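You operate a simulated robot arm through the tools that you are given. There is no shell and no other tool.

You are at the controls of a simulated robot arm. One attempt, no reset.

TASK
Change the ribbon reel for the colour that the order card names.
Fine: lever to FREE first, the red reel into the waste bin, the new one down on the peg, lever back to LOCK. Drop and damage nothing, leave nothing switched on.
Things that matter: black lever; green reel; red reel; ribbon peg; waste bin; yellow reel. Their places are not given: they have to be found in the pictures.

Only the result counts: the job must be done as asked and must still hold three seconds after the hand-in. Knocking over, shifting, dropping, spilling or breaking anything else fails it.

THE ROBOT
A 6-joint arm with a three-finger gripper, fixed in place. Base frame: the origin is on the floor under the middle of its stand, x ahead of it, y to its left, z up; the work surface is at about z = 860. Readings come in mm, degrees, newtons and seconds.
It reaches about 1213 mm from its shoulder. Its first joint turns from -166.0 to 166.0 degrees. Payload 4.89 kg.
The tool frame sits at the grasp point between the pads (the TCP): z along the fingers, y along the line on which they close. The tips reach 30 mm beyond it. The gripper opens to 164 mm; its body begins 125 mm behind the TCP.
Orientation is told as [roll, pitch, yaw] about the base's x, y, z axes, in that order, counted from this pose: with the fingers straight down and closing along the base's y, the tool's x points along the base's -x, its y along +y and its z along -z.

THE INTERFACE
- The arm moves only by the tool play_rows. Its arguments are lists of equal length, an entry for each row: "delta_pos": the shift along the tool's x, y, z in mm, a list of three; "delta_rot": the turn, a rotation vector about the tool's x, y, z in degrees, a list of three; "grip": the finger opening in mm, from 0 to 164. In form: {"delta_pos": [[x, y, z], ...], "delta_rot": [[rx, ry, rz], ...], "grip": [grip, ...]}. A call has 1 to 20 rows; each row shifts and turns the commanded pose from where the row before left it, along the tool's axes as they then stand. Rows are played at 5 a second. More than 50 mm and 8.6 degrees between two rows, or a gripper value outside its range, and nothing of the call is played. A pose out of reach is approached as far as the arm can. The call stops where the force on the tool passes 50 N (or 10 N more than at its start, if that is more) or the arm is blocked; 0.2 s more then pass. Each finger travels about 108 mm/s and halts on what it meets, pressing with about 44 N; the grip force reading is that of the motor and also rises with nothing between the fingers. The clock runs only during rows and for 0.2 s after the last one: add rows that do not move to give the fingers time. It gives the time, the measured TCP pose, the force on the tool (base axes), the opening and the grip force at its end, in the units of the frame above (readings bear some noise), with the torque about the TCP (base axes, N m) and any sound that the robot's microphone picked up.
- Cameras (640 x 400 px; columns grow to the right, rows downward): "scene" is fixed at [400.2, 502, 1472.7]; the picture's right is [-0.82, -0.57, 0.00], its down [-0.35, 0.51, -0.79] and it looks along [0.45, -0.65, -0.62] (base axes); focal length 327 px, centre (320, 200). "wrist" rides on the gripper at [76, -2, -152] in the tool frame; the picture's right is [0.02, 1.00, 0.00], its down [-0.88, 0.02, -0.47] and it looks along [-0.47, 0.01, 0.88] (tool axes); focal length 247 px, centre (320, 200).
- grab_frame(camera): a new picture of that camera. The clock stands still meanwhile.
- lift_body(by): moves the trunk up (or, below 0, down) by that many mm; the arm rides with it, the base frame stays. It gives what a move gives, with no picture.
- measure_at(camera, pixels): for up to 12 pixels [column, row] of the newest picture of that camera ("zoom" is the newest enlarged one), the place [x, y, z] in the base frame of the surface seen there, good to about 2 mm. The clock stands still meanwhile.
- inspect(camera, box): a new picture of the part [left, top, right, bottom] of that camera's present view, enlarged. The clock stands still meanwhile.
- hand_in(): hands the job in; it is judged then, once.

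Unless the task says otherwise, let go and move clear before handing in.

The tools are called as name(argument=value, ...) on one line, values as JSON. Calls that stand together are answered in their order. play_rows: Moves the arm, as the interface text tells. Its arguments: {"type":"object","properties":{"delta_pos":{"type":"array","items":{"type":"array","items":{"type":"number"}}},"delta_rot":{"type":"array","items":{"type":"array","items":{"type":"number"}}},"grip":{"type":"array","items":{"type":"number"}}},"required":["delta_pos","delta_rot","grip"]} The other tools are called the same way: lift_body (by) moves the trunk up or down; grab_frame (camera) takes a picture; measure_at (camera, pixels) gives the place of the surface under pixels of a picture; inspect (camera, box) takes an enlarged picture of a part of a camera's view; hand_in () hands the job in.

At the start:

```text
time_s: 0.0
eef_pos: [693.2, 220.5, 1256.4]
tcp_rot: [0.0, 0.1, -0.1]
wrist_force: [0.7, -0.6, 0.0]
moment: [0.04, 0.0, -0.02]
width: 164.0
finger_force: 0.0
trunk travel left (down, up): [-175.0, 215.0]
```

scene: 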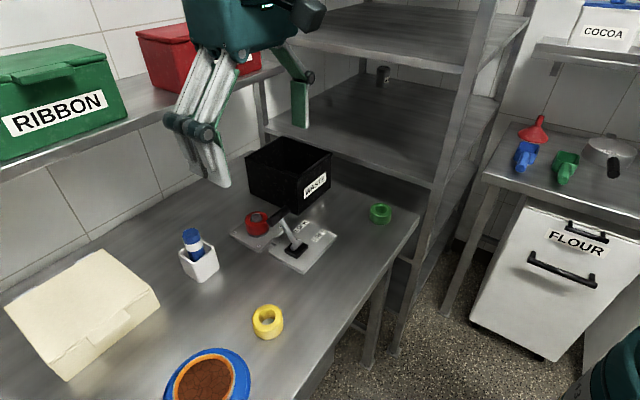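
wrist: 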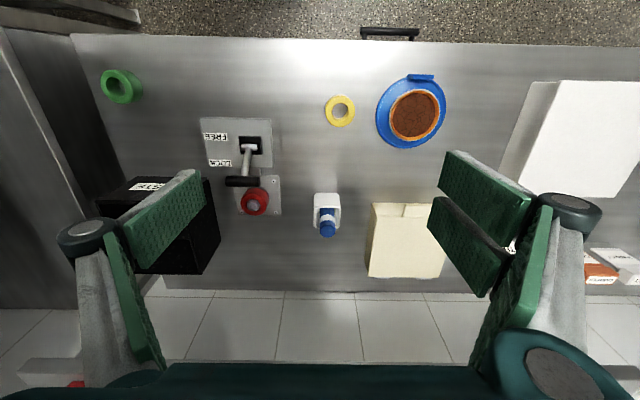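

The pictures show the red reel near scene (257,223), the lever near (293,240), the green reel at (380,213), the yellow one at (268,320) and the bin at (290,175). I can't see the order card yet, so I'll enlarge parts of both views.

inspect(camera="scene", box=[220, 180, 420, 300])

inspect(camera="wrist", box=[180, 90, 360, 230])

inspect(camera="wrist", box=[520, 200, 640, 320])

inspect(camera="scene", box=[0, 200, 320, 400])

inspect(camera="scene", box=[440, 0, 640, 200])

```text
3.20 times, centred on (320, 240) of scene
```

zoom: 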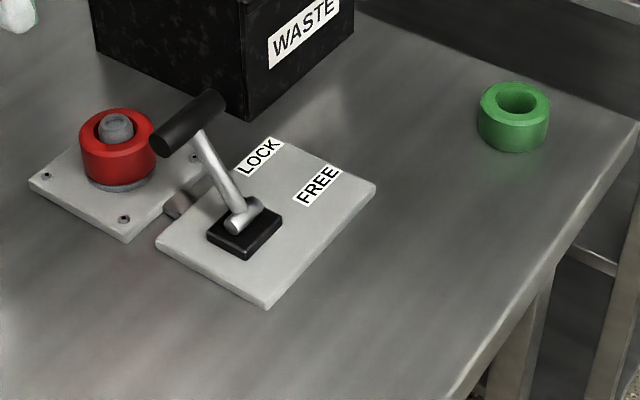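

```text
2.86 times, centred on (270, 160) of wrist
```

zoom: 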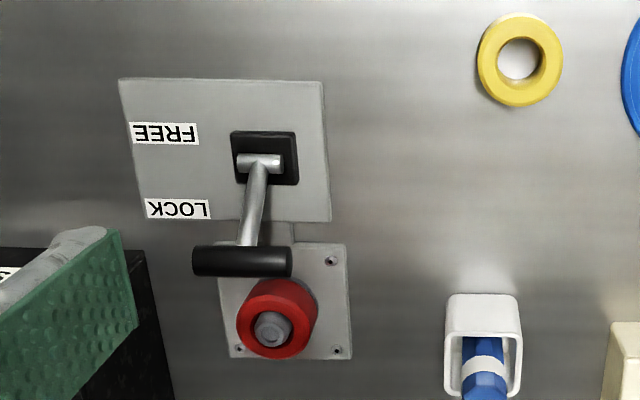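

```text
3.33 times, centred on (580, 260) of wrist
```

zoom: 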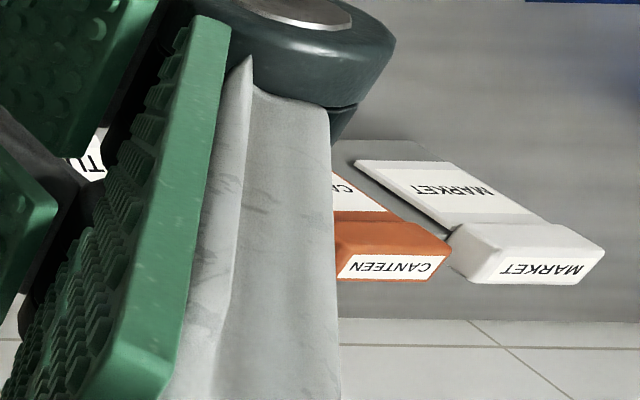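

```text
2.00 times, centred on (160, 300) of scene
```

zoom: 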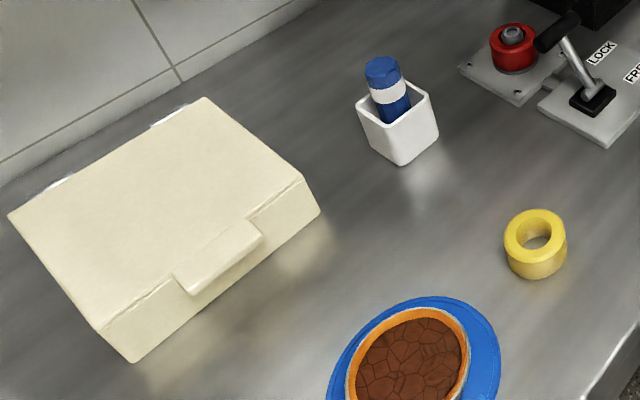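

```text
2.00 times, centred on (540, 100) of scene
```

zoom: 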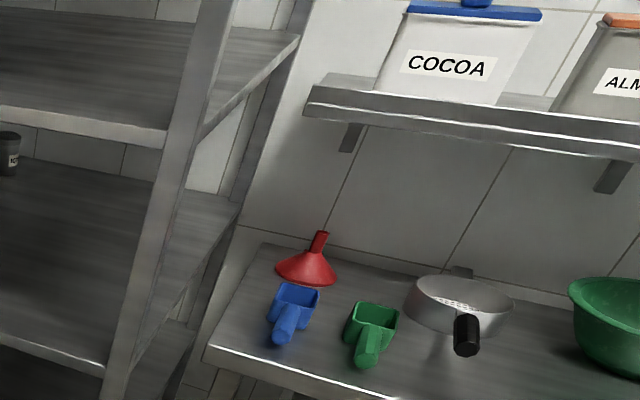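

No card is visible so far. Near wrist (508,247) there's a white scrap with letters behind the fingers, and the cream box has a hinged lid. I'll measure the main objects first.

measure_at(camera="wrist", pixels=[[118, 85], [340, 111], [255, 201], [242, 181], [250, 146], [405, 240], [440, 210], [372, 205], [368, 275], [327, 230], [508, 247], [590, 130]])

measure_at(camera="scene", pixels=[[257, 215], [380, 207], [268, 310], [305, 222], [300, 246], [283, 212], [250, 165], [330, 155], [275, 140], [297, 212], [95, 250], [115, 320]])

inspect(camera="wrist", box=[470, 220, 540, 280])

```text
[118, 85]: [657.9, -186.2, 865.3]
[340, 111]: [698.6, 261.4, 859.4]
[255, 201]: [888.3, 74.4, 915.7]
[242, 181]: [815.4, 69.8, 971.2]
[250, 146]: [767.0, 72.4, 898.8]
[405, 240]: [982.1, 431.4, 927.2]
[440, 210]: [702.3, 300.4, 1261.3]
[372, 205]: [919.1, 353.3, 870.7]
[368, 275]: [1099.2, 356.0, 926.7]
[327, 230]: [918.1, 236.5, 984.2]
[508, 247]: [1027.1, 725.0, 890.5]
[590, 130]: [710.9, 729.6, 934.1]
```

```text
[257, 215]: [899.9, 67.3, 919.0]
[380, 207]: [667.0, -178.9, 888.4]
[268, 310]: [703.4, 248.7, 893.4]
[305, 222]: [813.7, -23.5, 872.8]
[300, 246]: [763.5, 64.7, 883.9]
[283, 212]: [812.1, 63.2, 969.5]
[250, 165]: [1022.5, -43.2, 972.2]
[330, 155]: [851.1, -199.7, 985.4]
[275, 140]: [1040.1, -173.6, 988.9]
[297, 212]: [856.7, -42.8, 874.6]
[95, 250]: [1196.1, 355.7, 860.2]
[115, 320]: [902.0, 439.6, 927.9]
```

```text
6.67 times, centred on (505, 250) of wrist
```

zoom: 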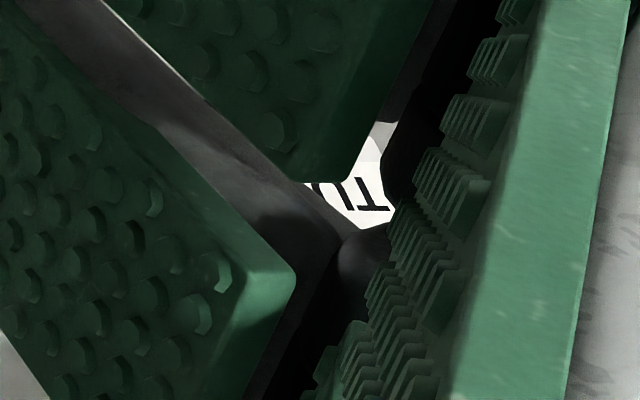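

Something with letters lies further left, near y≈725. I'll move the arm that way to look and measure the shelf edge so I don't hit it.

measure_at(camera="scene", pixels=[[60, 150], [150, 115], [60, 110], [40, 60], [400, 178], [440, 70], [300, 38], [380, 75]])

play_rows(delta_pos=[[0, 45, 0], [0, 45, 0], [0, 45, 0], [0, 45, 0], [0, 45, 0], [0, 45, 0], [0, 0, 0]], delta_rot=[[0, 0, 0], [0, 0, 0], [0, 0, 0], [0, 0, 0], [0, 0, 0], [0, 0, 0], [0, 0, 0]], grip=[164, 164, 164, 164, 164, 164, 164])

grab_frame(camera="wrist")

grab_frame(camera="scene")

```text
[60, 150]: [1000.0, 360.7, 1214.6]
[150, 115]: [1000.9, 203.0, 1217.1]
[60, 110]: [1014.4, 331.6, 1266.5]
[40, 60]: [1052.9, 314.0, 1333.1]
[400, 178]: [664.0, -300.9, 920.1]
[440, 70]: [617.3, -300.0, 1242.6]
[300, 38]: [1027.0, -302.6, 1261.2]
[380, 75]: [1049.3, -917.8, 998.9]
```

```text
time_s: 1.6
eef_pos: [694.0, 492.7, 1257.2]
tcp_rot: [0.0, 0.0, 0.1]
wrist_force: [0.1, 0.5, -0.1]
moment: [-0.14, 0.03, -0.01]
width: 163.8
finger_force: 0.0
trunk travel left (down, up): [-175.0, 215.0]
```

```text
taken
```

wrist: 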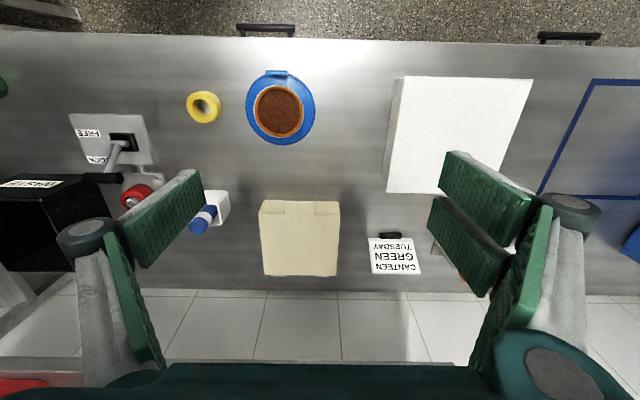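

```text
taken
```

scene: 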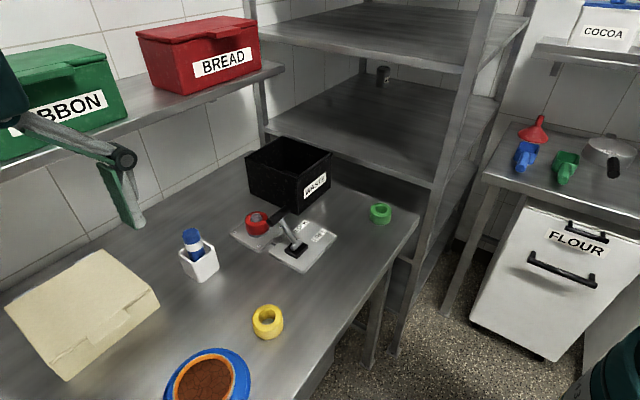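

A card at wrist (395,256) reads CANTEEN / GREEN / TUESDAY. I'll enlarge it and check whether another card exists nearby.

inspect(camera="wrist", box=[340, 220, 440, 290])

play_rows(delta_pos=[[0, 45, 0], [0, 45, 0], [0, 45, 0], [0, 45, 0], [0, 0, 0]], delta_rot=[[0, 0, 0], [0, 0, 0], [0, 0, 0], [0, 0, 0], [0, 0, 0]], grip=[164, 164, 164, 164, 164])

grab_frame(camera="wrist")

```text
5.71 times, centred on (390, 255) of wrist
```

zoom: 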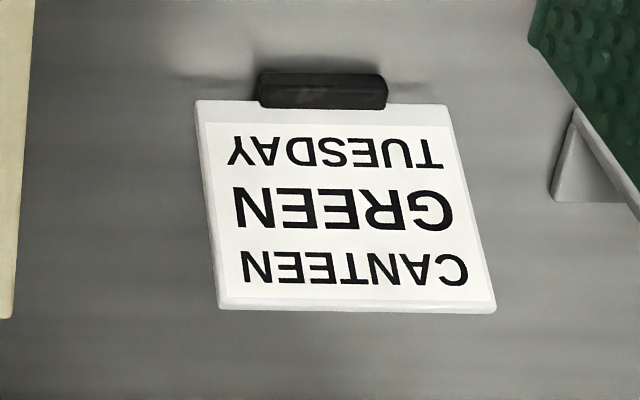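

```text
time_s: 2.8
eef_pos: [695.2, 671.1, 1256.3]
tcp_rot: [0.0, -0.2, 0.1]
wrist_force: [0.4, 1.6, -0.6]
moment: [-0.14, 0.04, 0.0]
width: 164.0
finger_force: 0.0
trunk travel left (down, up): [-175.0, 215.0]
```

```text
taken
```

wrist: 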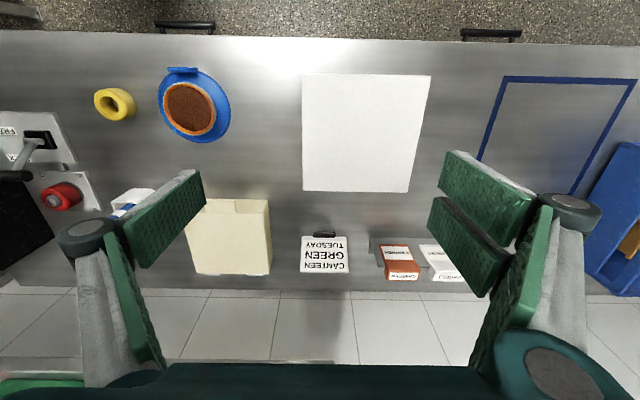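

The card at wrist (324,254) clearly says GREEN, and I see no second card. So the green reel goes on the peg. Next I'll go back over the lever for a closer look.

play_rows(delta_pos=[[0, -46, 0], [0, -46, 0], [0, -46, 0], [0, -46, 0], [0, -46, 0], [0, -46, 0], [0, -46, 0], [0, -46, 0], [0, -46, 0], [0, -46, 0], [0, -46, 0], [0, -46, 0], [0, -46, 0], [10, 0, 25], [10, 0, 25], [10, 0, 25], [10, 0, 25], [0, 0, 0]], delta_rot=[[0, 0, 0], [0, 0, 0], [0, 0, 0], [0, 0, 0], [0, 0, 0], [0, 0, 0], [0, 0, 0], [0, 0, 0], [0, 0, 0], [0, 0, 0], [0, 0, 0], [0, 0, 0], [0, 0, 0], [0, 0, 0], [0, 0, 0], [0, 0, 0], [0, 0, 0], [0, 0, 0]], grip=[164, 164, 164, 164, 164, 164, 164, 164, 164, 164, 164, 164, 164, 164, 164, 164, 164, 164])

grab_frame(camera="wrist")

grab_frame(camera="scene")

```text
time_s: 6.6
eef_pos: [653.3, 71.3, 1155.5]
tcp_rot: [0.0, 0.0, 0.0]
wrist_force: [0.1, 0.1, 0.8]
moment: [-0.05, -0.02, 0.01]
width: 164.0
finger_force: 0.0
trunk travel left (down, up): [-175.0, 215.0]
```

```text
taken
```

wrist: 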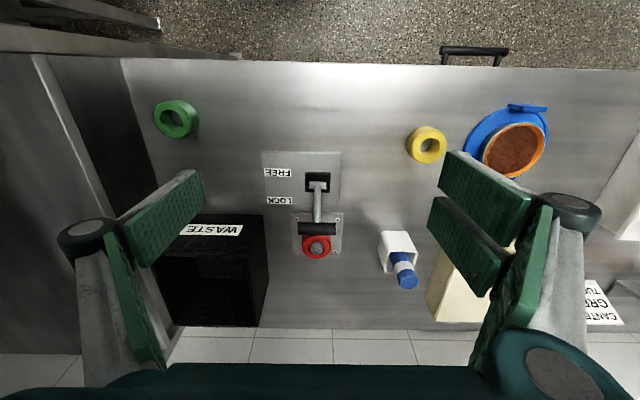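

```text
taken
```

scene: 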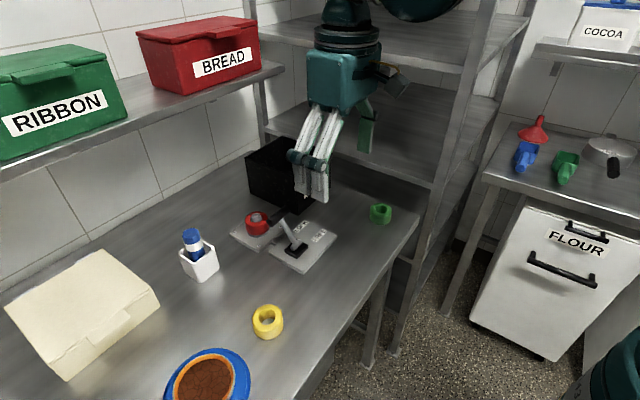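

inspect(camera="wrist", box=[250, 140, 370, 270])

measure_at(camera="wrist", pixels=[[302, 227], [334, 227], [318, 200], [318, 182], [279, 172], [279, 201], [263, 152], [341, 152], [308, 190], [330, 190], [318, 245], [318, 255]])

```text
3.08 times, centred on (310, 205) of wrist
```

zoom: 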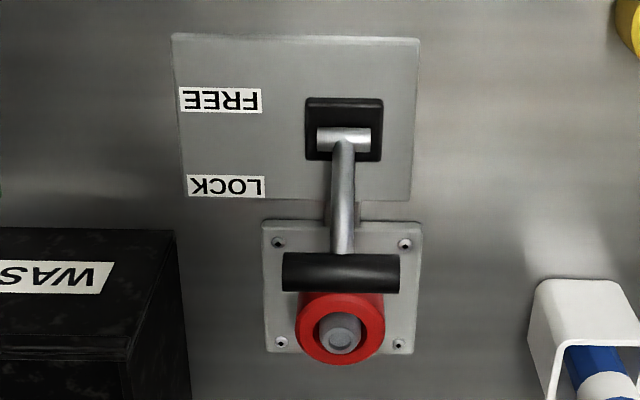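

```text
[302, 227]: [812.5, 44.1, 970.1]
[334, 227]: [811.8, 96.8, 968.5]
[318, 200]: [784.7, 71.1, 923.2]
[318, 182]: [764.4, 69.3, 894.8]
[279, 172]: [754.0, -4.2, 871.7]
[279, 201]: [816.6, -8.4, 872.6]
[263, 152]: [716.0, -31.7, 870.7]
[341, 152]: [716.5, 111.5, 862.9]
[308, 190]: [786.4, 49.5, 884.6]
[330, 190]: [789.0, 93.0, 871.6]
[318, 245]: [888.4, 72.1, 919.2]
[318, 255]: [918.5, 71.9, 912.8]
```

The lever's T-bar runs along y at about (812, 44..97, 970), with its pivot near (767, 70, 890). LOCK sits on the +x side and FREE on the -x side. Before touching it I'll measure the finger shapes.

measure_at(camera="wrist", pixels=[[190, 175], [203, 210], [125, 228], [140, 262], [448, 155], [528, 200], [440, 200], [430, 230], [480, 290], [500, 265], [445, 180], [520, 225]])

inspect(camera="scene", box=[250, 80, 410, 220])

```text
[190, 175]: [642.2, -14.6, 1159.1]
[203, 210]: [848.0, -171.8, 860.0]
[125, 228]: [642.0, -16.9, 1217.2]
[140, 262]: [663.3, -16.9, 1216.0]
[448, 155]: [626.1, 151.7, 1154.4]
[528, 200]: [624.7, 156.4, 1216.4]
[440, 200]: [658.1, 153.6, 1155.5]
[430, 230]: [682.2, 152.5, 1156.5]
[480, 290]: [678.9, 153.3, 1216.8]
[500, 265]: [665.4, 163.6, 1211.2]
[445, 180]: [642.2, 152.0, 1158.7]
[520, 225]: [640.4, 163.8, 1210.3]
```

```text
2.86 times, centred on (330, 150) of scene
```

zoom: 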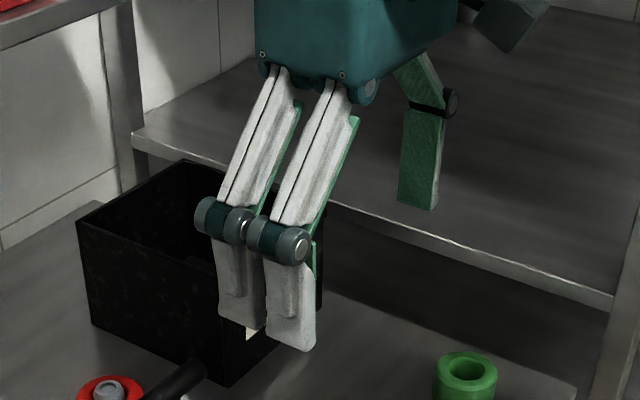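

The fingers are about 22 mm wide: one on the -y side and two on the +y side spanning x ±28 mm. I'll measure the red reel, peg, bin and shelf more exactly before moving.

inspect(camera="scene", box=[225, 190, 345, 280])

measure_at(camera="scene", pixels=[[283, 70], [265, 80], [332, 152], [272, 137], [246, 157], [306, 172], [300, 160], [290, 180], [258, 213], [262, 160], [380, 203], [384, 216]])

```text
4.44 times, centred on (285, 235) of scene
```

zoom: 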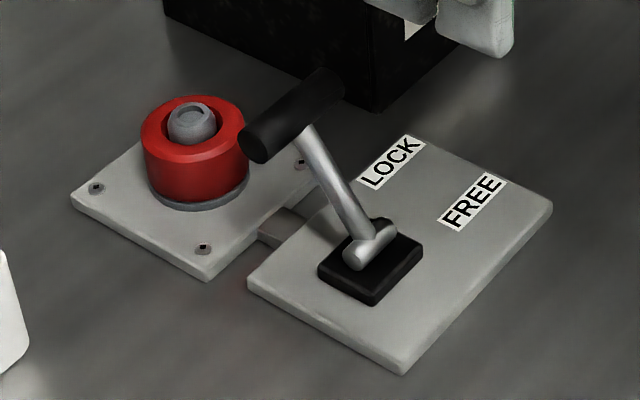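

```text
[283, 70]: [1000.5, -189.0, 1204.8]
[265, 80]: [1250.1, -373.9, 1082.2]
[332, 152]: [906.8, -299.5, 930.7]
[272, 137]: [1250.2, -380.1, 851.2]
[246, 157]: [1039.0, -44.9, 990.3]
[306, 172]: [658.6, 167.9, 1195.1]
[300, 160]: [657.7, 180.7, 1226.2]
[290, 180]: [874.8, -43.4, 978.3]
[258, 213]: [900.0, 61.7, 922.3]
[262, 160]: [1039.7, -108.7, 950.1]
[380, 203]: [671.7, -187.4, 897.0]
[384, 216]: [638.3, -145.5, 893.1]
```

measure_at(camera="zoom", pixels=[[193, 113], [190, 130], [160, 135], [225, 140], [195, 160], [190, 190], [240, 195], [315, 75], [260, 135], [345, 190], [370, 245], [225, 110]])

play_rows(delta_pos=[[-40, 0, 0], [-40, 0, 0], [-40, 0, 0], [-40, 0, 0], [-40, 0, 0], [-30, 0, 0], [0, 0, 0], [0, 0, 0]], delta_rot=[[0, 0, 0], [0, 0, 0], [0, 0, 0], [0, 0, 0], [0, 0, 0], [0, 0, 0], [0, 0, 0], [0, 0, 0]], grip=[140, 110, 80, 50, 25, 10, 10, 10])

grab_frame(camera="scene")

grab_frame(camera="wrist")

```text
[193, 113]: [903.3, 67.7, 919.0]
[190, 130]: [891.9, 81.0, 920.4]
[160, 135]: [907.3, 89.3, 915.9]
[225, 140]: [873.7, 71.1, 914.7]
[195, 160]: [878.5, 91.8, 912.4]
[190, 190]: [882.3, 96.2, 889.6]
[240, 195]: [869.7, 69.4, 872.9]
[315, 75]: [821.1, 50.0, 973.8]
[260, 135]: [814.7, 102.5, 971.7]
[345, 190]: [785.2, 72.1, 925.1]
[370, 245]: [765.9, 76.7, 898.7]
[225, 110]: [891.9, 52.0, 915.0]
```

```text
time_s: 8.4
eef_pos: [883.0, 72.8, 1152.9]
tcp_rot: [0.1, 0.0, 0.0]
wrist_force: [-0.1, -1.0, -0.4]
moment: [-0.03, 0.05, 0.0]
width: 10.3
finger_force: 0.2
trunk travel left (down, up): [-175.0, 215.0]
```

```text
taken
```

scene: 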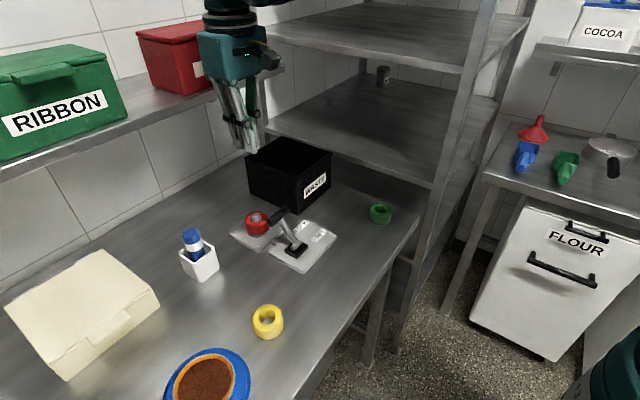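

```text
taken
```

wrist: 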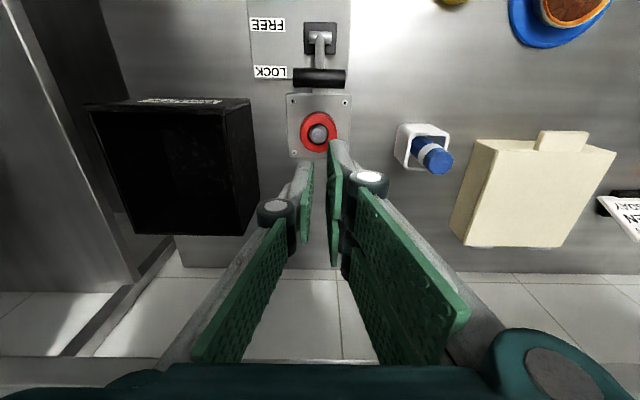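

The gripper is now over the reel with fingers nearly closed; tips show at wrist (305,170) and (340,150). I'll measure tip heights, the reel and the handle from this angle.

measure_at(camera="wrist", pixels=[[318, 133], [303, 133], [335, 130], [318, 115], [320, 70], [320, 84], [297, 77], [343, 77], [342, 148], [303, 166], [309, 170], [320, 147]])

inspect(camera="wrist", box=[260, 10, 390, 270])

inspect(camera="scene", box=[180, 60, 340, 270])

```text
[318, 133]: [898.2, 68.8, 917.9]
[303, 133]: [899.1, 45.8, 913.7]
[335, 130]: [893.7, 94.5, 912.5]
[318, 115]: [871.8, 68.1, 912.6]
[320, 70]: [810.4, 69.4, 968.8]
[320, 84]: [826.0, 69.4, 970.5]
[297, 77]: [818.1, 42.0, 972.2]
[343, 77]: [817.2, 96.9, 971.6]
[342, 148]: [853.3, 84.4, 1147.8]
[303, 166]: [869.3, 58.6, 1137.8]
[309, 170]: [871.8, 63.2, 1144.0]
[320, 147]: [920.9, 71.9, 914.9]
```

```text
1.54 times, centred on (325, 140) of wrist
```

zoom: 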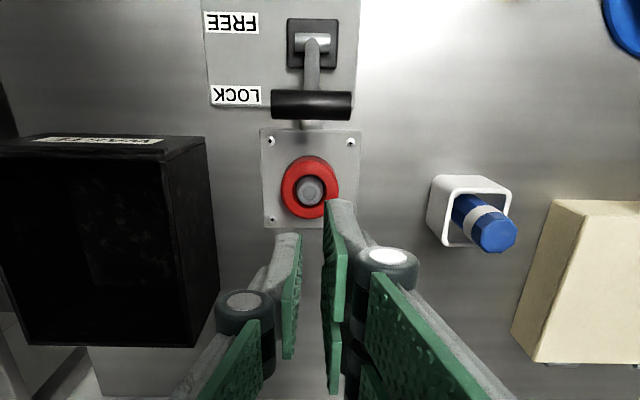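

```text
1.90 times, centred on (260, 165) of scene
```

zoom: 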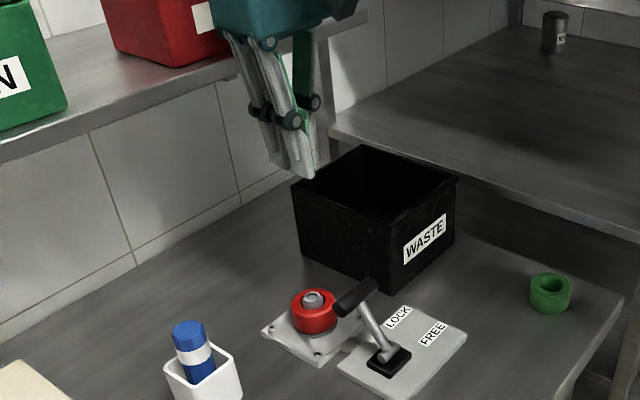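

The reel is centred near (897, 70), with its top at z≈915 and the peg top at about 919. The bar centre is about (818, 70, 962). I'll lower the nearly closed fingers behind the bar, with tips at about z 941, which stays above the peg.

play_rows(delta_pos=[[0, 0, 40], [0, 0, 40], [0, 0, 40], [0, 0, 30], [0, 0, 20], [0, 0, 11], [0, 0, 0]], delta_rot=[[0, 0, 0], [0, 0, 0], [0, 0, 0], [0, 0, 0], [0, 0, 0], [0, 0, 0], [0, 0, 0]], grip=[10, 10, 10, 10, 10, 10, 10])

inspect(camera="scene", box=[200, 120, 360, 280])

grab_frame(camera="wrist")

```text
time_s: 10.0
eef_pos: [884.5, 71.4, 975.0]
tcp_rot: [-0.1, 0.0, 0.1]
wrist_force: [-0.3, 0.2, 0.3]
moment: [-0.02, 0.01, 0.01]
width: 10.1
finger_force: 0.1
trunk travel left (down, up): [-175.0, 215.0]
```

```text
2.50 times, centred on (280, 200) of scene
```

zoom: 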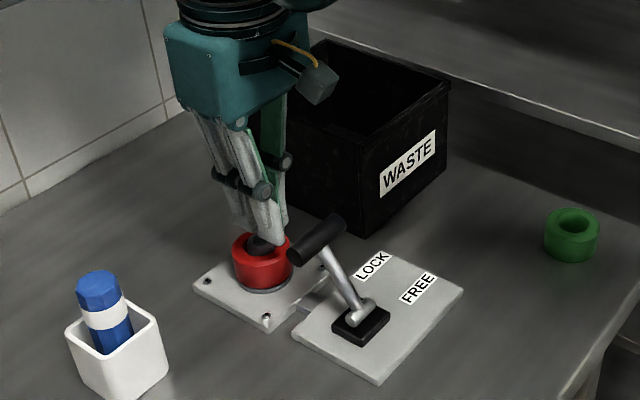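

```text
taken
```

wrist: 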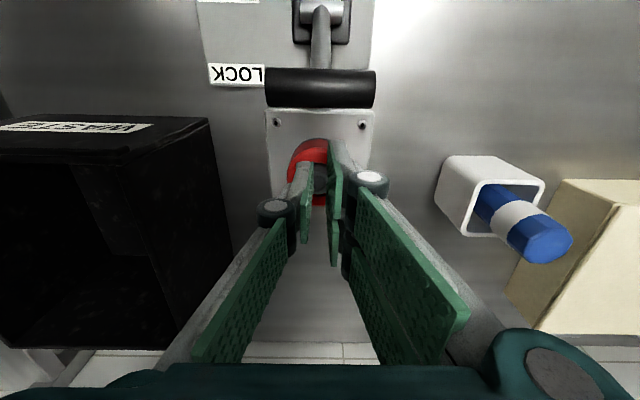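

The tips now stand between the bar and the peg top, with no contact. I'll push along -x in small steps and watch the force.

play_rows(delta_pos=[[12, 0, 0], [10, 0, 0], [6, 0, 0], [6, 0, 0], [6, 0, 0], [6, 0, 0], [6, 0, 0], [6, 0, 0], [0, 0, 0]], delta_rot=[[0, 0, 0], [0, 0, 0], [0, 0, 0], [0, 0, 0], [0, 0, 0], [0, 0, 0], [0, 0, 0], [0, 0, 0], [0, 0, 0]], grip=[10, 10, 10, 10, 10, 10, 10, 10, 10])

inspect(camera="scene", box=[200, 120, 360, 280])

grab_frame(camera="wrist")

```text
time_s: 12.0
eef_pos: [824.7, 70.6, 975.6]
tcp_rot: [0.0, 0.0, 0.0]
wrist_force: [0.1, -0.6, 0.2]
moment: [0.0, 0.0, 0.02]
width: 9.7
finger_force: 0.0
trunk travel left (down, up): [-175.0, 215.0]
```

```text
2.50 times, centred on (280, 200) of scene
```

zoom: 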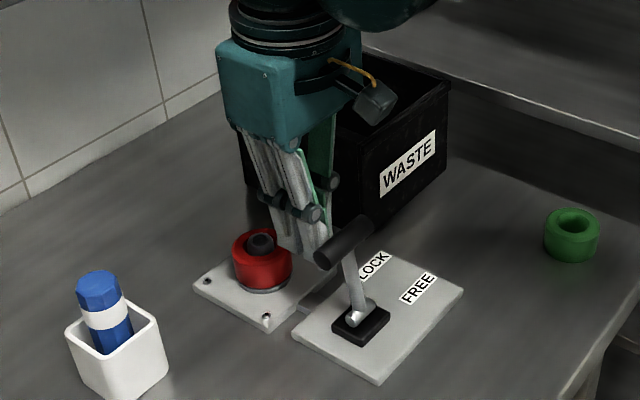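

```text
taken
```

wrist: 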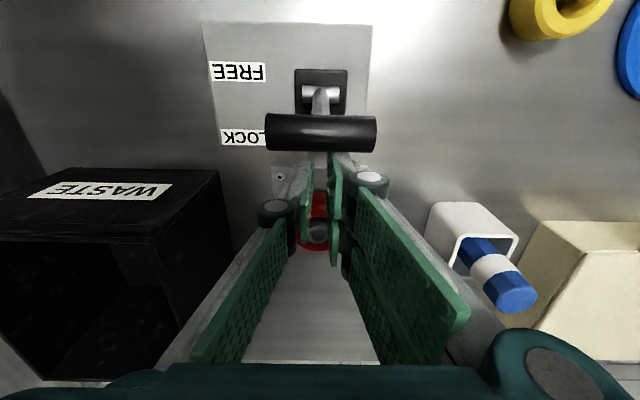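

The lever moves easily and the bar is now near x≈788. I'll keep pushing in small steps and check for an end stop.

play_rows(delta_pos=[[6, 0, 0], [6, 0, 0], [6, 0, 0], [6, 0, 0], [6, 0, 0], [5, 0, 0], [5, 0, 0], [0, 0, 0]], delta_rot=[[0, 0, 0], [0, 0, 0], [0, 0, 0], [0, 0, 0], [0, 0, 0], [0, 0, 0], [0, 0, 0], [0, 0, 0]], grip=[10, 10, 10, 10, 10, 10, 10, 10])

inspect(camera="scene", box=[200, 120, 360, 280])

grab_frame(camera="wrist")

```text
time_s: 13.8
eef_pos: [786.4, 71.2, 974.6]
tcp_rot: [0.0, 0.0, 0.0]
wrist_force: [0.9, 1.7, -0.4]
moment: [0.03, -0.06, -0.08]
width: 11.0
finger_force: 0.7
trunk travel left (down, up): [-175.0, 215.0]
```

```text
2.50 times, centred on (280, 200) of scene
```

zoom: 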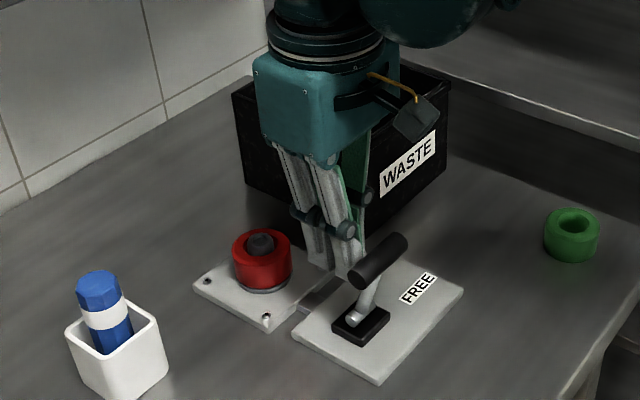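

```text
taken
```

wrist: 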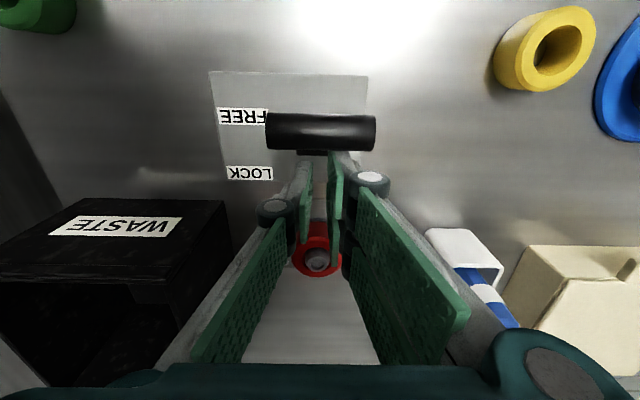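

The bar is now about over the FREE label. I'll nudge further in 3 mm steps to find whether there's a stop.

play_rows(delta_pos=[[3, 0, 0], [3, 0, 0], [3, 0, 0], [0, 0, 0]], delta_rot=[[0, 0, 0], [0, 0, 0], [0, 0, 0], [0, 0, 0]], grip=[10, 10, 10, 10])

inspect(camera="scene", box=[200, 120, 360, 280])

measure_at(camera="zoom", pixels=[[378, 255], [360, 275], [400, 240], [370, 295], [415, 287]])

```text
time_s: 14.8
eef_pos: [776.7, 71.5, 974.3]
tcp_rot: [0.0, 0.0, 0.0]
wrist_force: [-0.8, 1.5, -0.3]
moment: [0.03, -0.02, -0.05]
width: 10.5
finger_force: 0.4
trunk travel left (down, up): [-175.0, 215.0]
```

```text
2.50 times, centred on (280, 200) of scene
```

zoom: 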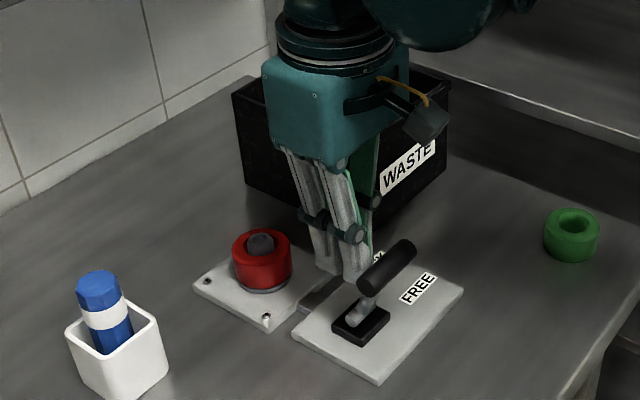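

```text
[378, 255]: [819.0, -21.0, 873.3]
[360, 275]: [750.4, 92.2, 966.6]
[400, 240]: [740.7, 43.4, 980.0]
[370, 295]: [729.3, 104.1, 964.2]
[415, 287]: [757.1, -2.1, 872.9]
```

The bar is near x≈740 and still moves freely. I'll go on with small steps.

play_rows(delta_pos=[[3, 0, 0], [3, 0, 0], [3, 0, 0], [3, 0, 0], [0, 0, 0]], delta_rot=[[0, 0, 0], [0, 0, 0], [0, 0, 0], [0, 0, 0], [0, 0, 0]], grip=[10, 10, 10, 10, 10])

inspect(camera="scene", box=[200, 120, 360, 280])

grab_frame(camera="wrist")

```text
time_s: 16.0
eef_pos: [765.0, 71.0, 974.8]
tcp_rot: [0.0, -0.1, 0.0]
wrist_force: [-0.7, 2.1, 0.8]
moment: [0.07, -0.02, -0.04]
width: 11.0
finger_force: 1.6
trunk travel left (down, up): [-175.0, 215.0]
```

```text
2.50 times, centred on (280, 200) of scene
```

zoom: 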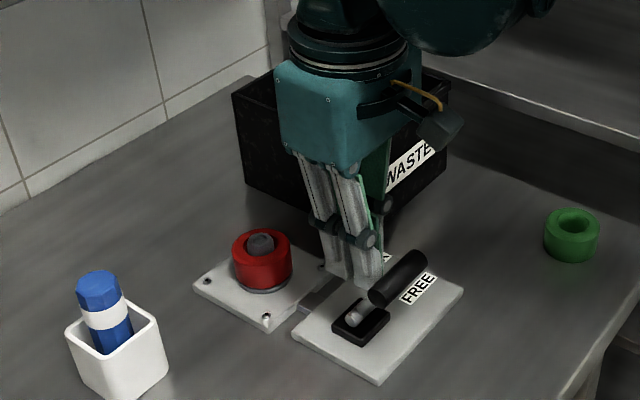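

```text
taken
```

wrist: 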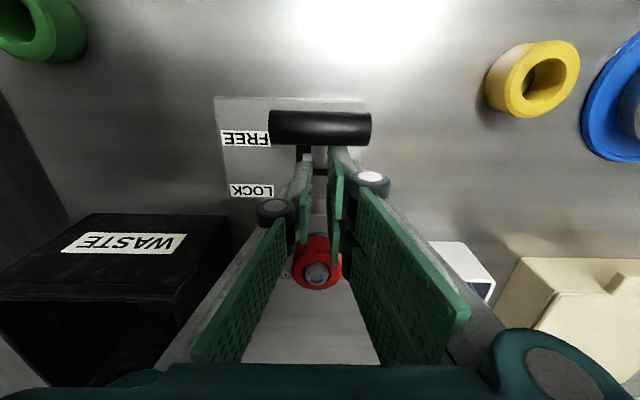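

measure_at(camera="wrist", pixels=[[320, 118], [320, 138], [290, 128], [350, 128]])

play_rows(delta_pos=[[2, 0, 0], [2, 0, 0], [2, 0, 0], [2, 0, 0], [0, 0, 0]], delta_rot=[[0, 0, 0], [0, 0, 0], [0, 0, 0], [0, 0, 0], [0, 0, 0]], grip=[10, 10, 10, 10, 10])

grab_frame(camera="wrist")

inspect(camera="scene", box=[200, 120, 360, 280])

```text
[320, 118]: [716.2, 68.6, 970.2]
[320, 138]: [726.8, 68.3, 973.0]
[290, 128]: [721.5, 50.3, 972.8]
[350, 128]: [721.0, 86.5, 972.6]
```

```text
time_s: 17.0
eef_pos: [762.3, 71.1, 975.9]
tcp_rot: [0.1, -0.3, 0.0]
wrist_force: [18.9, 2.1, -0.8]
moment: [-0.03, -0.22, -0.22]
width: 11.2
finger_force: 1.4
trunk travel left (down, up): [-175.0, 215.0]
stopped in row 4: the force on the tool passed its limit at 54 N (the readings are from after the stop); the commanded pose is now the measured one
```

```text
taken
```

wrist: 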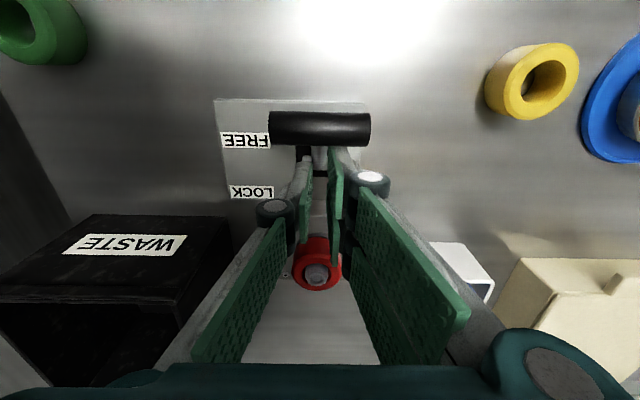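

```text
2.50 times, centred on (280, 200) of scene
```

zoom: 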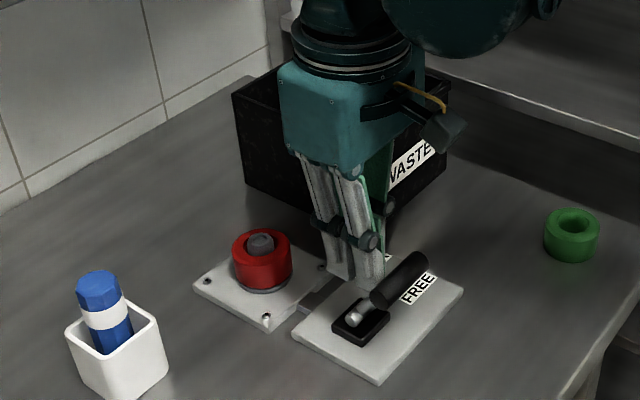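

The push hit an end stop with the bar at x≈721 next to the FREE label, so the lever is in FREE. I'll back off, rise, and set up over the red reel with the fingers open to 80 mm.

play_rows(delta_pos=[[-10, 0, 0], [-10, 0, 0], [0, 0, -30], [0, 0, -40], [-40, 0, -10], [-40, -1, 0], [-33, 0, 0], [0, 0, 0], [0, 0, 0]], delta_rot=[[0, 0, 0], [0, 0, 0], [0, 0, 0], [0, 0, 0], [0, 0, 0], [0, 0, 0], [0, 0, 0], [0, 0, 0], [0, 0, 0]], grip=[10, 10, 10, 10, 40, 60, 80, 80, 80])

grab_frame(camera="scene")

grab_frame(camera="wrist")

```text
time_s: 19.0
eef_pos: [891.9, 70.5, 1056.2]
tcp_rot: [0.0, -0.2, 0.0]
wrist_force: [0.7, 0.0, -0.2]
moment: [0.01, 0.06, 0.0]
width: 80.1
finger_force: 0.1
trunk travel left (down, up): [-175.0, 215.0]
```

```text
taken
```

scene: 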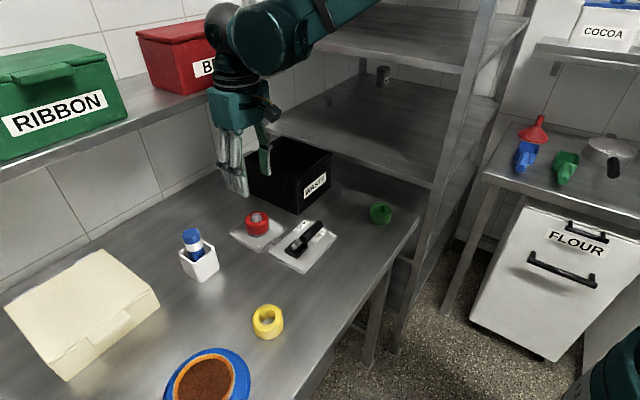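

```text
taken
```

wrist: 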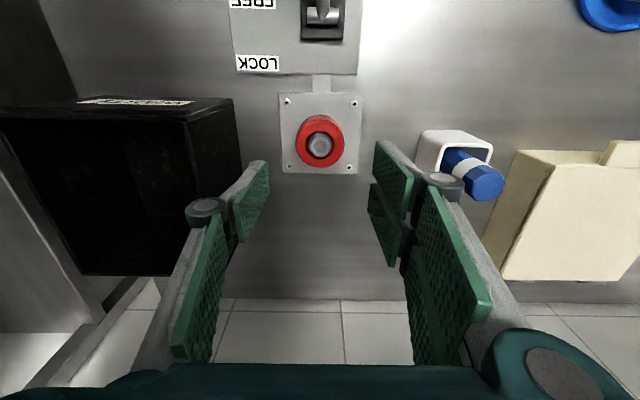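

The lever stays in FREE. I'll measure the arm's wrist parts relative to the TCP to judge clearance near the rack, and the red reel again.

measure_at(camera="scene", pixels=[[275, 50], [240, 50], [310, 15], [330, 30], [235, 40], [270, 70], [222, 25], [440, 150], [462, 100], [488, 20], [400, 330], [350, 60]])

measure_at(camera="wrist", pixels=[[319, 145], [319, 119], [319, 162], [297, 143], [342, 143], [308, 143], [332, 143], [238, 105], [2, 115], [95, 250], [160, 280], [240, 110]])

inspect(camera="scene", box=[200, 0, 360, 200])

```text
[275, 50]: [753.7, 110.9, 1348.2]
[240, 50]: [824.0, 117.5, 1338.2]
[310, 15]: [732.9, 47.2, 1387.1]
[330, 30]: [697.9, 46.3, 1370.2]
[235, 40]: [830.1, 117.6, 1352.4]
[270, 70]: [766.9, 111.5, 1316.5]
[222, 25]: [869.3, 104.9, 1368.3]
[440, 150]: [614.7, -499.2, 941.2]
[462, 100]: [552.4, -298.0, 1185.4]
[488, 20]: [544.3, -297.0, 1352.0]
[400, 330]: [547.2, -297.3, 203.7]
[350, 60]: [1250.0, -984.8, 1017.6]
```

```text
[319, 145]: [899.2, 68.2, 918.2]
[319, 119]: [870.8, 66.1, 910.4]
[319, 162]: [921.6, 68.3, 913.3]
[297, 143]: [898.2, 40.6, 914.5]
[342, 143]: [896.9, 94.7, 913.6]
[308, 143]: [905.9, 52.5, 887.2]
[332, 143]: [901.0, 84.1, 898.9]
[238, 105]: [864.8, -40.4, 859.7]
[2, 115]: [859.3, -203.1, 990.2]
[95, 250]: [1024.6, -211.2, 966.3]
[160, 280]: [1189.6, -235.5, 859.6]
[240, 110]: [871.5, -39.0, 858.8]
```

```text
2.00 times, centred on (280, 100) of scene
```

zoom: 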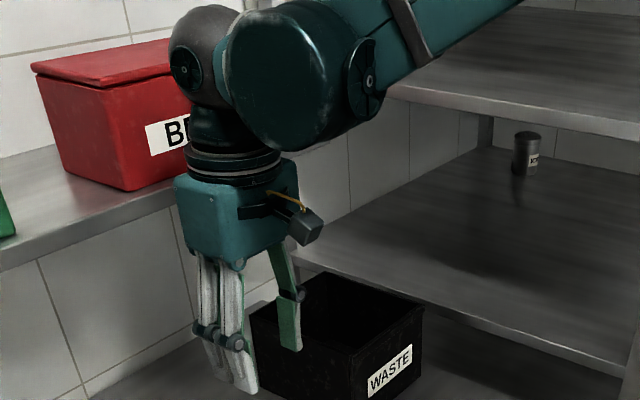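

The red reel's centre is about (897, 68), with a diameter of about 54 mm and its top at z 914. The wrist clears the shelf at x=1000 by about 40 mm. I'll centre on the reel and descend in two stages.

play_rows(delta_pos=[[-5, -2.5, 30], [0, 0, 30], [0, 0, 25], [0, 0, 15], [0, 0, 0]], delta_rot=[[0, 0, 0], [0, 0, 0], [0, 0, 0], [0, 0, 0], [0, 0, 0]], grip=[80, 80, 80, 80, 80])

grab_frame(camera="wrist")

grab_frame(camera="scene")

```text
time_s: 20.2
eef_pos: [898.2, 69.2, 957.1]
tcp_rot: [0.0, -0.2, 0.0]
wrist_force: [1.3, -0.1, 0.5]
moment: [-0.01, 0.01, 0.01]
width: 79.8
finger_force: 0.1
trunk travel left (down, up): [-175.0, 215.0]
```

```text
taken
```

wrist: 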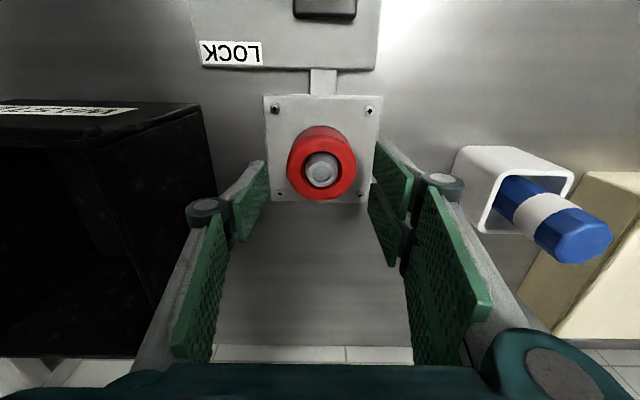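

```text
taken
```

scene: 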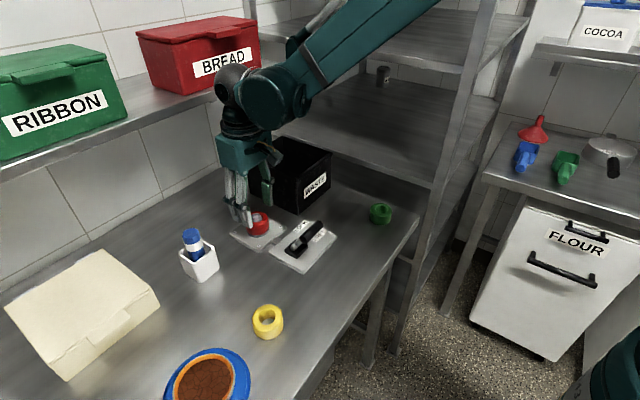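

measure_at(camera="wrist", pixels=[[292, 168], [351, 168], [321, 197], [321, 140], [321, 168], [321, 182], [321, 158], [310, 170], [333, 170], [290, 190], [285, 195], [240, 230]])

inspect(camera="wrist", box=[230, 90, 420, 270])

```text
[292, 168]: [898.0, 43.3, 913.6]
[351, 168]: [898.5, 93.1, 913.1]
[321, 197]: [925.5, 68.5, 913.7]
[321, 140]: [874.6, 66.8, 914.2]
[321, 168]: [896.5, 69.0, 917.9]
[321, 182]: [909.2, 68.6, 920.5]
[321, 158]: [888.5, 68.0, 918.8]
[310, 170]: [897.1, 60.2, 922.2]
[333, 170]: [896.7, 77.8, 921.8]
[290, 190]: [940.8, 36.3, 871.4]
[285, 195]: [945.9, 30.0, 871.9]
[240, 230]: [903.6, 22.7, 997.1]
```

```text
2.22 times, centred on (325, 180) of wrist
```

zoom: 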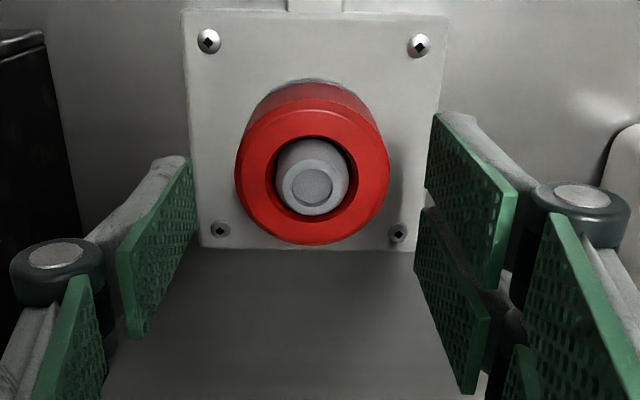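

The reel's top face is centred at (900, 68) at z 914, and the plate top is at 871. I'll descend to TCP z≈910, which puts the tips near 880, and then close.

play_rows(delta_pos=[[-2, -1, 20], [0, 0, 15], [0, 0, 11], [0, 0, 0]], delta_rot=[[0, 0, 0], [0, 0, 0], [0, 0, 0], [0, 0, 0]], grip=[80, 80, 80, 80])

play_rows(delta_pos=[[0, 0, 0], [0, 0, 0], [0, 0, 0], [0, 0, 0]], delta_rot=[[0, 0, 0], [0, 0, 0], [0, 0, 0], [0, 0, 0]], grip=[62, 50, 46, 46])

grab_frame(camera="wrist")

inspect(camera="scene", box=[180, 120, 340, 260])

```text
time_s: 21.2
eef_pos: [899.2, 67.1, 910.6]
tcp_rot: [-0.1, -0.3, 0.0]
wrist_force: [1.2, 0.2, 0.0]
moment: [-0.01, 0.05, 0.0]
width: 80.0
finger_force: 0.1
trunk travel left (down, up): [-175.0, 215.0]
```

```text
time_s: 22.2
eef_pos: [899.3, 67.1, 911.8]
tcp_rot: [0.0, -0.3, 0.2]
wrist_force: [0.0, 15.9, 0.7]
moment: [0.28, -0.01, -0.01]
width: 58.1
finger_force: 44.0
trunk travel left (down, up): [-175.0, 215.0]
```

```text
taken
```

wrist: 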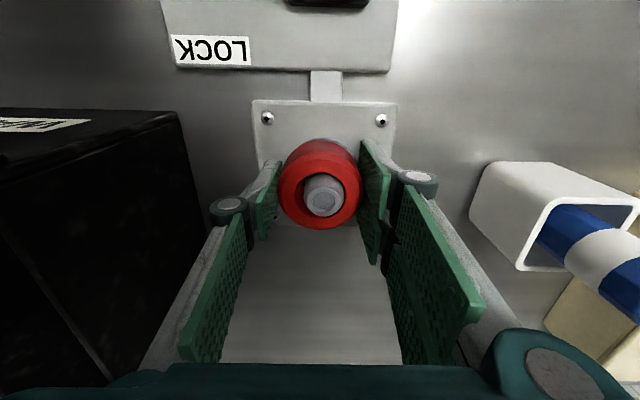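

```text
2.86 times, centred on (260, 190) of scene
```

zoom: 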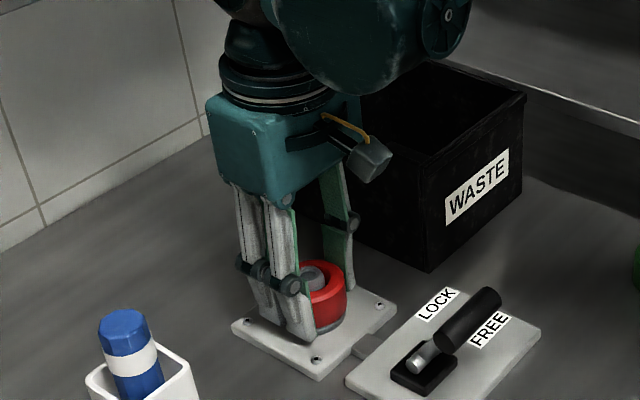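

The reel is gripped (width 58, 44 N), but a 16 N side force toward +y shows I'm about 1 mm off centre. I'll ease the TCP toward +y before lifting.

play_rows(delta_pos=[[0, 0.6, 0], [0, 0.6, 0], [0, 0, 0]], delta_rot=[[0, 0, 0], [0, 0, 0], [0, 0, 0]], grip=[46, 46, 46])

```text
time_s: 23.0
eef_pos: [898.7, 68.0, 911.1]
tcp_rot: [0.0, -0.2, 0.0]
wrist_force: [-2.3, 9.2, 5.1]
moment: [0.37, 0.02, 0.05]
width: 58.1
finger_force: 43.8
trunk travel left (down, up): [-175.0, 215.0]
```

play_rows(delta_pos=[[0, 0.6, 0], [0, 0.4, 0], [0, 0, 0]], delta_rot=[[0, 0, 0], [0, 0, 0], [0, 0, 0]], grip=[46, 46, 46])

```text
time_s: 23.8
eef_pos: [899.1, 68.2, 911.3]
tcp_rot: [-0.1, -0.3, 0.0]
wrist_force: [-4.9, -1.9, 12.7]
moment: [0.23, 0.12, 0.09]
width: 57.8
finger_force: 44.3
trunk travel left (down, up): [-175.0, 215.0]
```

The side force is gone, so the reel should lift clear. I'll raise slowly and watch the force.

play_rows(delta_pos=[[0, 0, -3], [0, 0, -4], [0, 0, -5], [0, 0, 0]], delta_rot=[[0, 0, 0], [0, 0, 0], [0, 0, 0], [0, 0, 0]], grip=[46, 46, 46, 46])

inspect(camera="scene", box=[180, 120, 340, 260])

```text
time_s: 24.8
eef_pos: [900.3, 70.0, 923.4]
tcp_rot: [0.1, -0.2, -0.1]
wrist_force: [-0.3, -0.6, -0.8]
moment: [0.02, 0.02, -0.01]
width: 57.6
finger_force: 44.1
trunk travel left (down, up): [-175.0, 215.0]
```

```text
2.86 times, centred on (260, 190) of scene
```

zoom: 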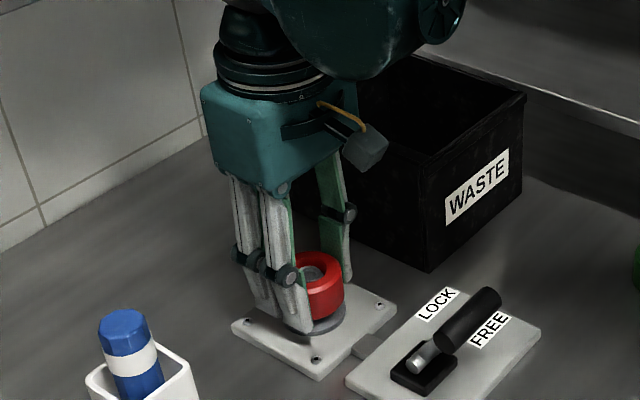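

The reel came off with almost no load. I'll raise it above the bin rim (z≈990) and carry it over the bin at about (915, -123).

play_rows(delta_pos=[[0, 0, -30], [0, 0, -35], [0, 0, -35], [0, 0, -25], [-5, -32, 0], [-5, -40, 0], [-5, -40, 0], [0, -40, 0], [0, -40, 0], [0, 0, 0]], delta_rot=[[0, 0, 0], [0, 0, 0], [0, 0, 0], [0, 0, 0], [0, 0, 0], [0, 0, 0], [0, 0, 0], [0, 0, 0], [0, 0, 0], [0, 0, 0]], grip=[46, 46, 46, 46, 46, 46, 46, 46, 46, 46])

grab_frame(camera="wrist")

grab_frame(camera="scene")

```text
time_s: 27.0
eef_pos: [913.8, -123.1, 1050.7]
tcp_rot: [0.0, -0.2, 0.0]
wrist_force: [-0.4, 0.1, 0.0]
moment: [0.03, -0.03, -0.01]
width: 57.8
finger_force: 44.2
trunk travel left (down, up): [-175.0, 215.0]
```

```text
taken
```

wrist: 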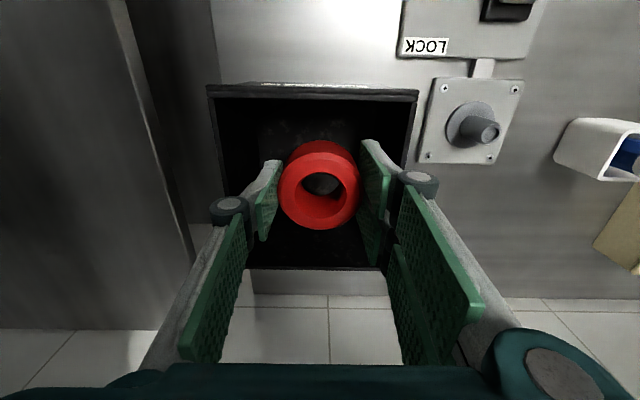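

```text
taken
```

scene: 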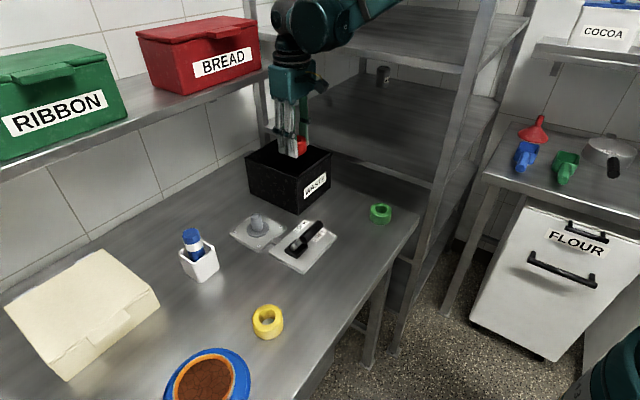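

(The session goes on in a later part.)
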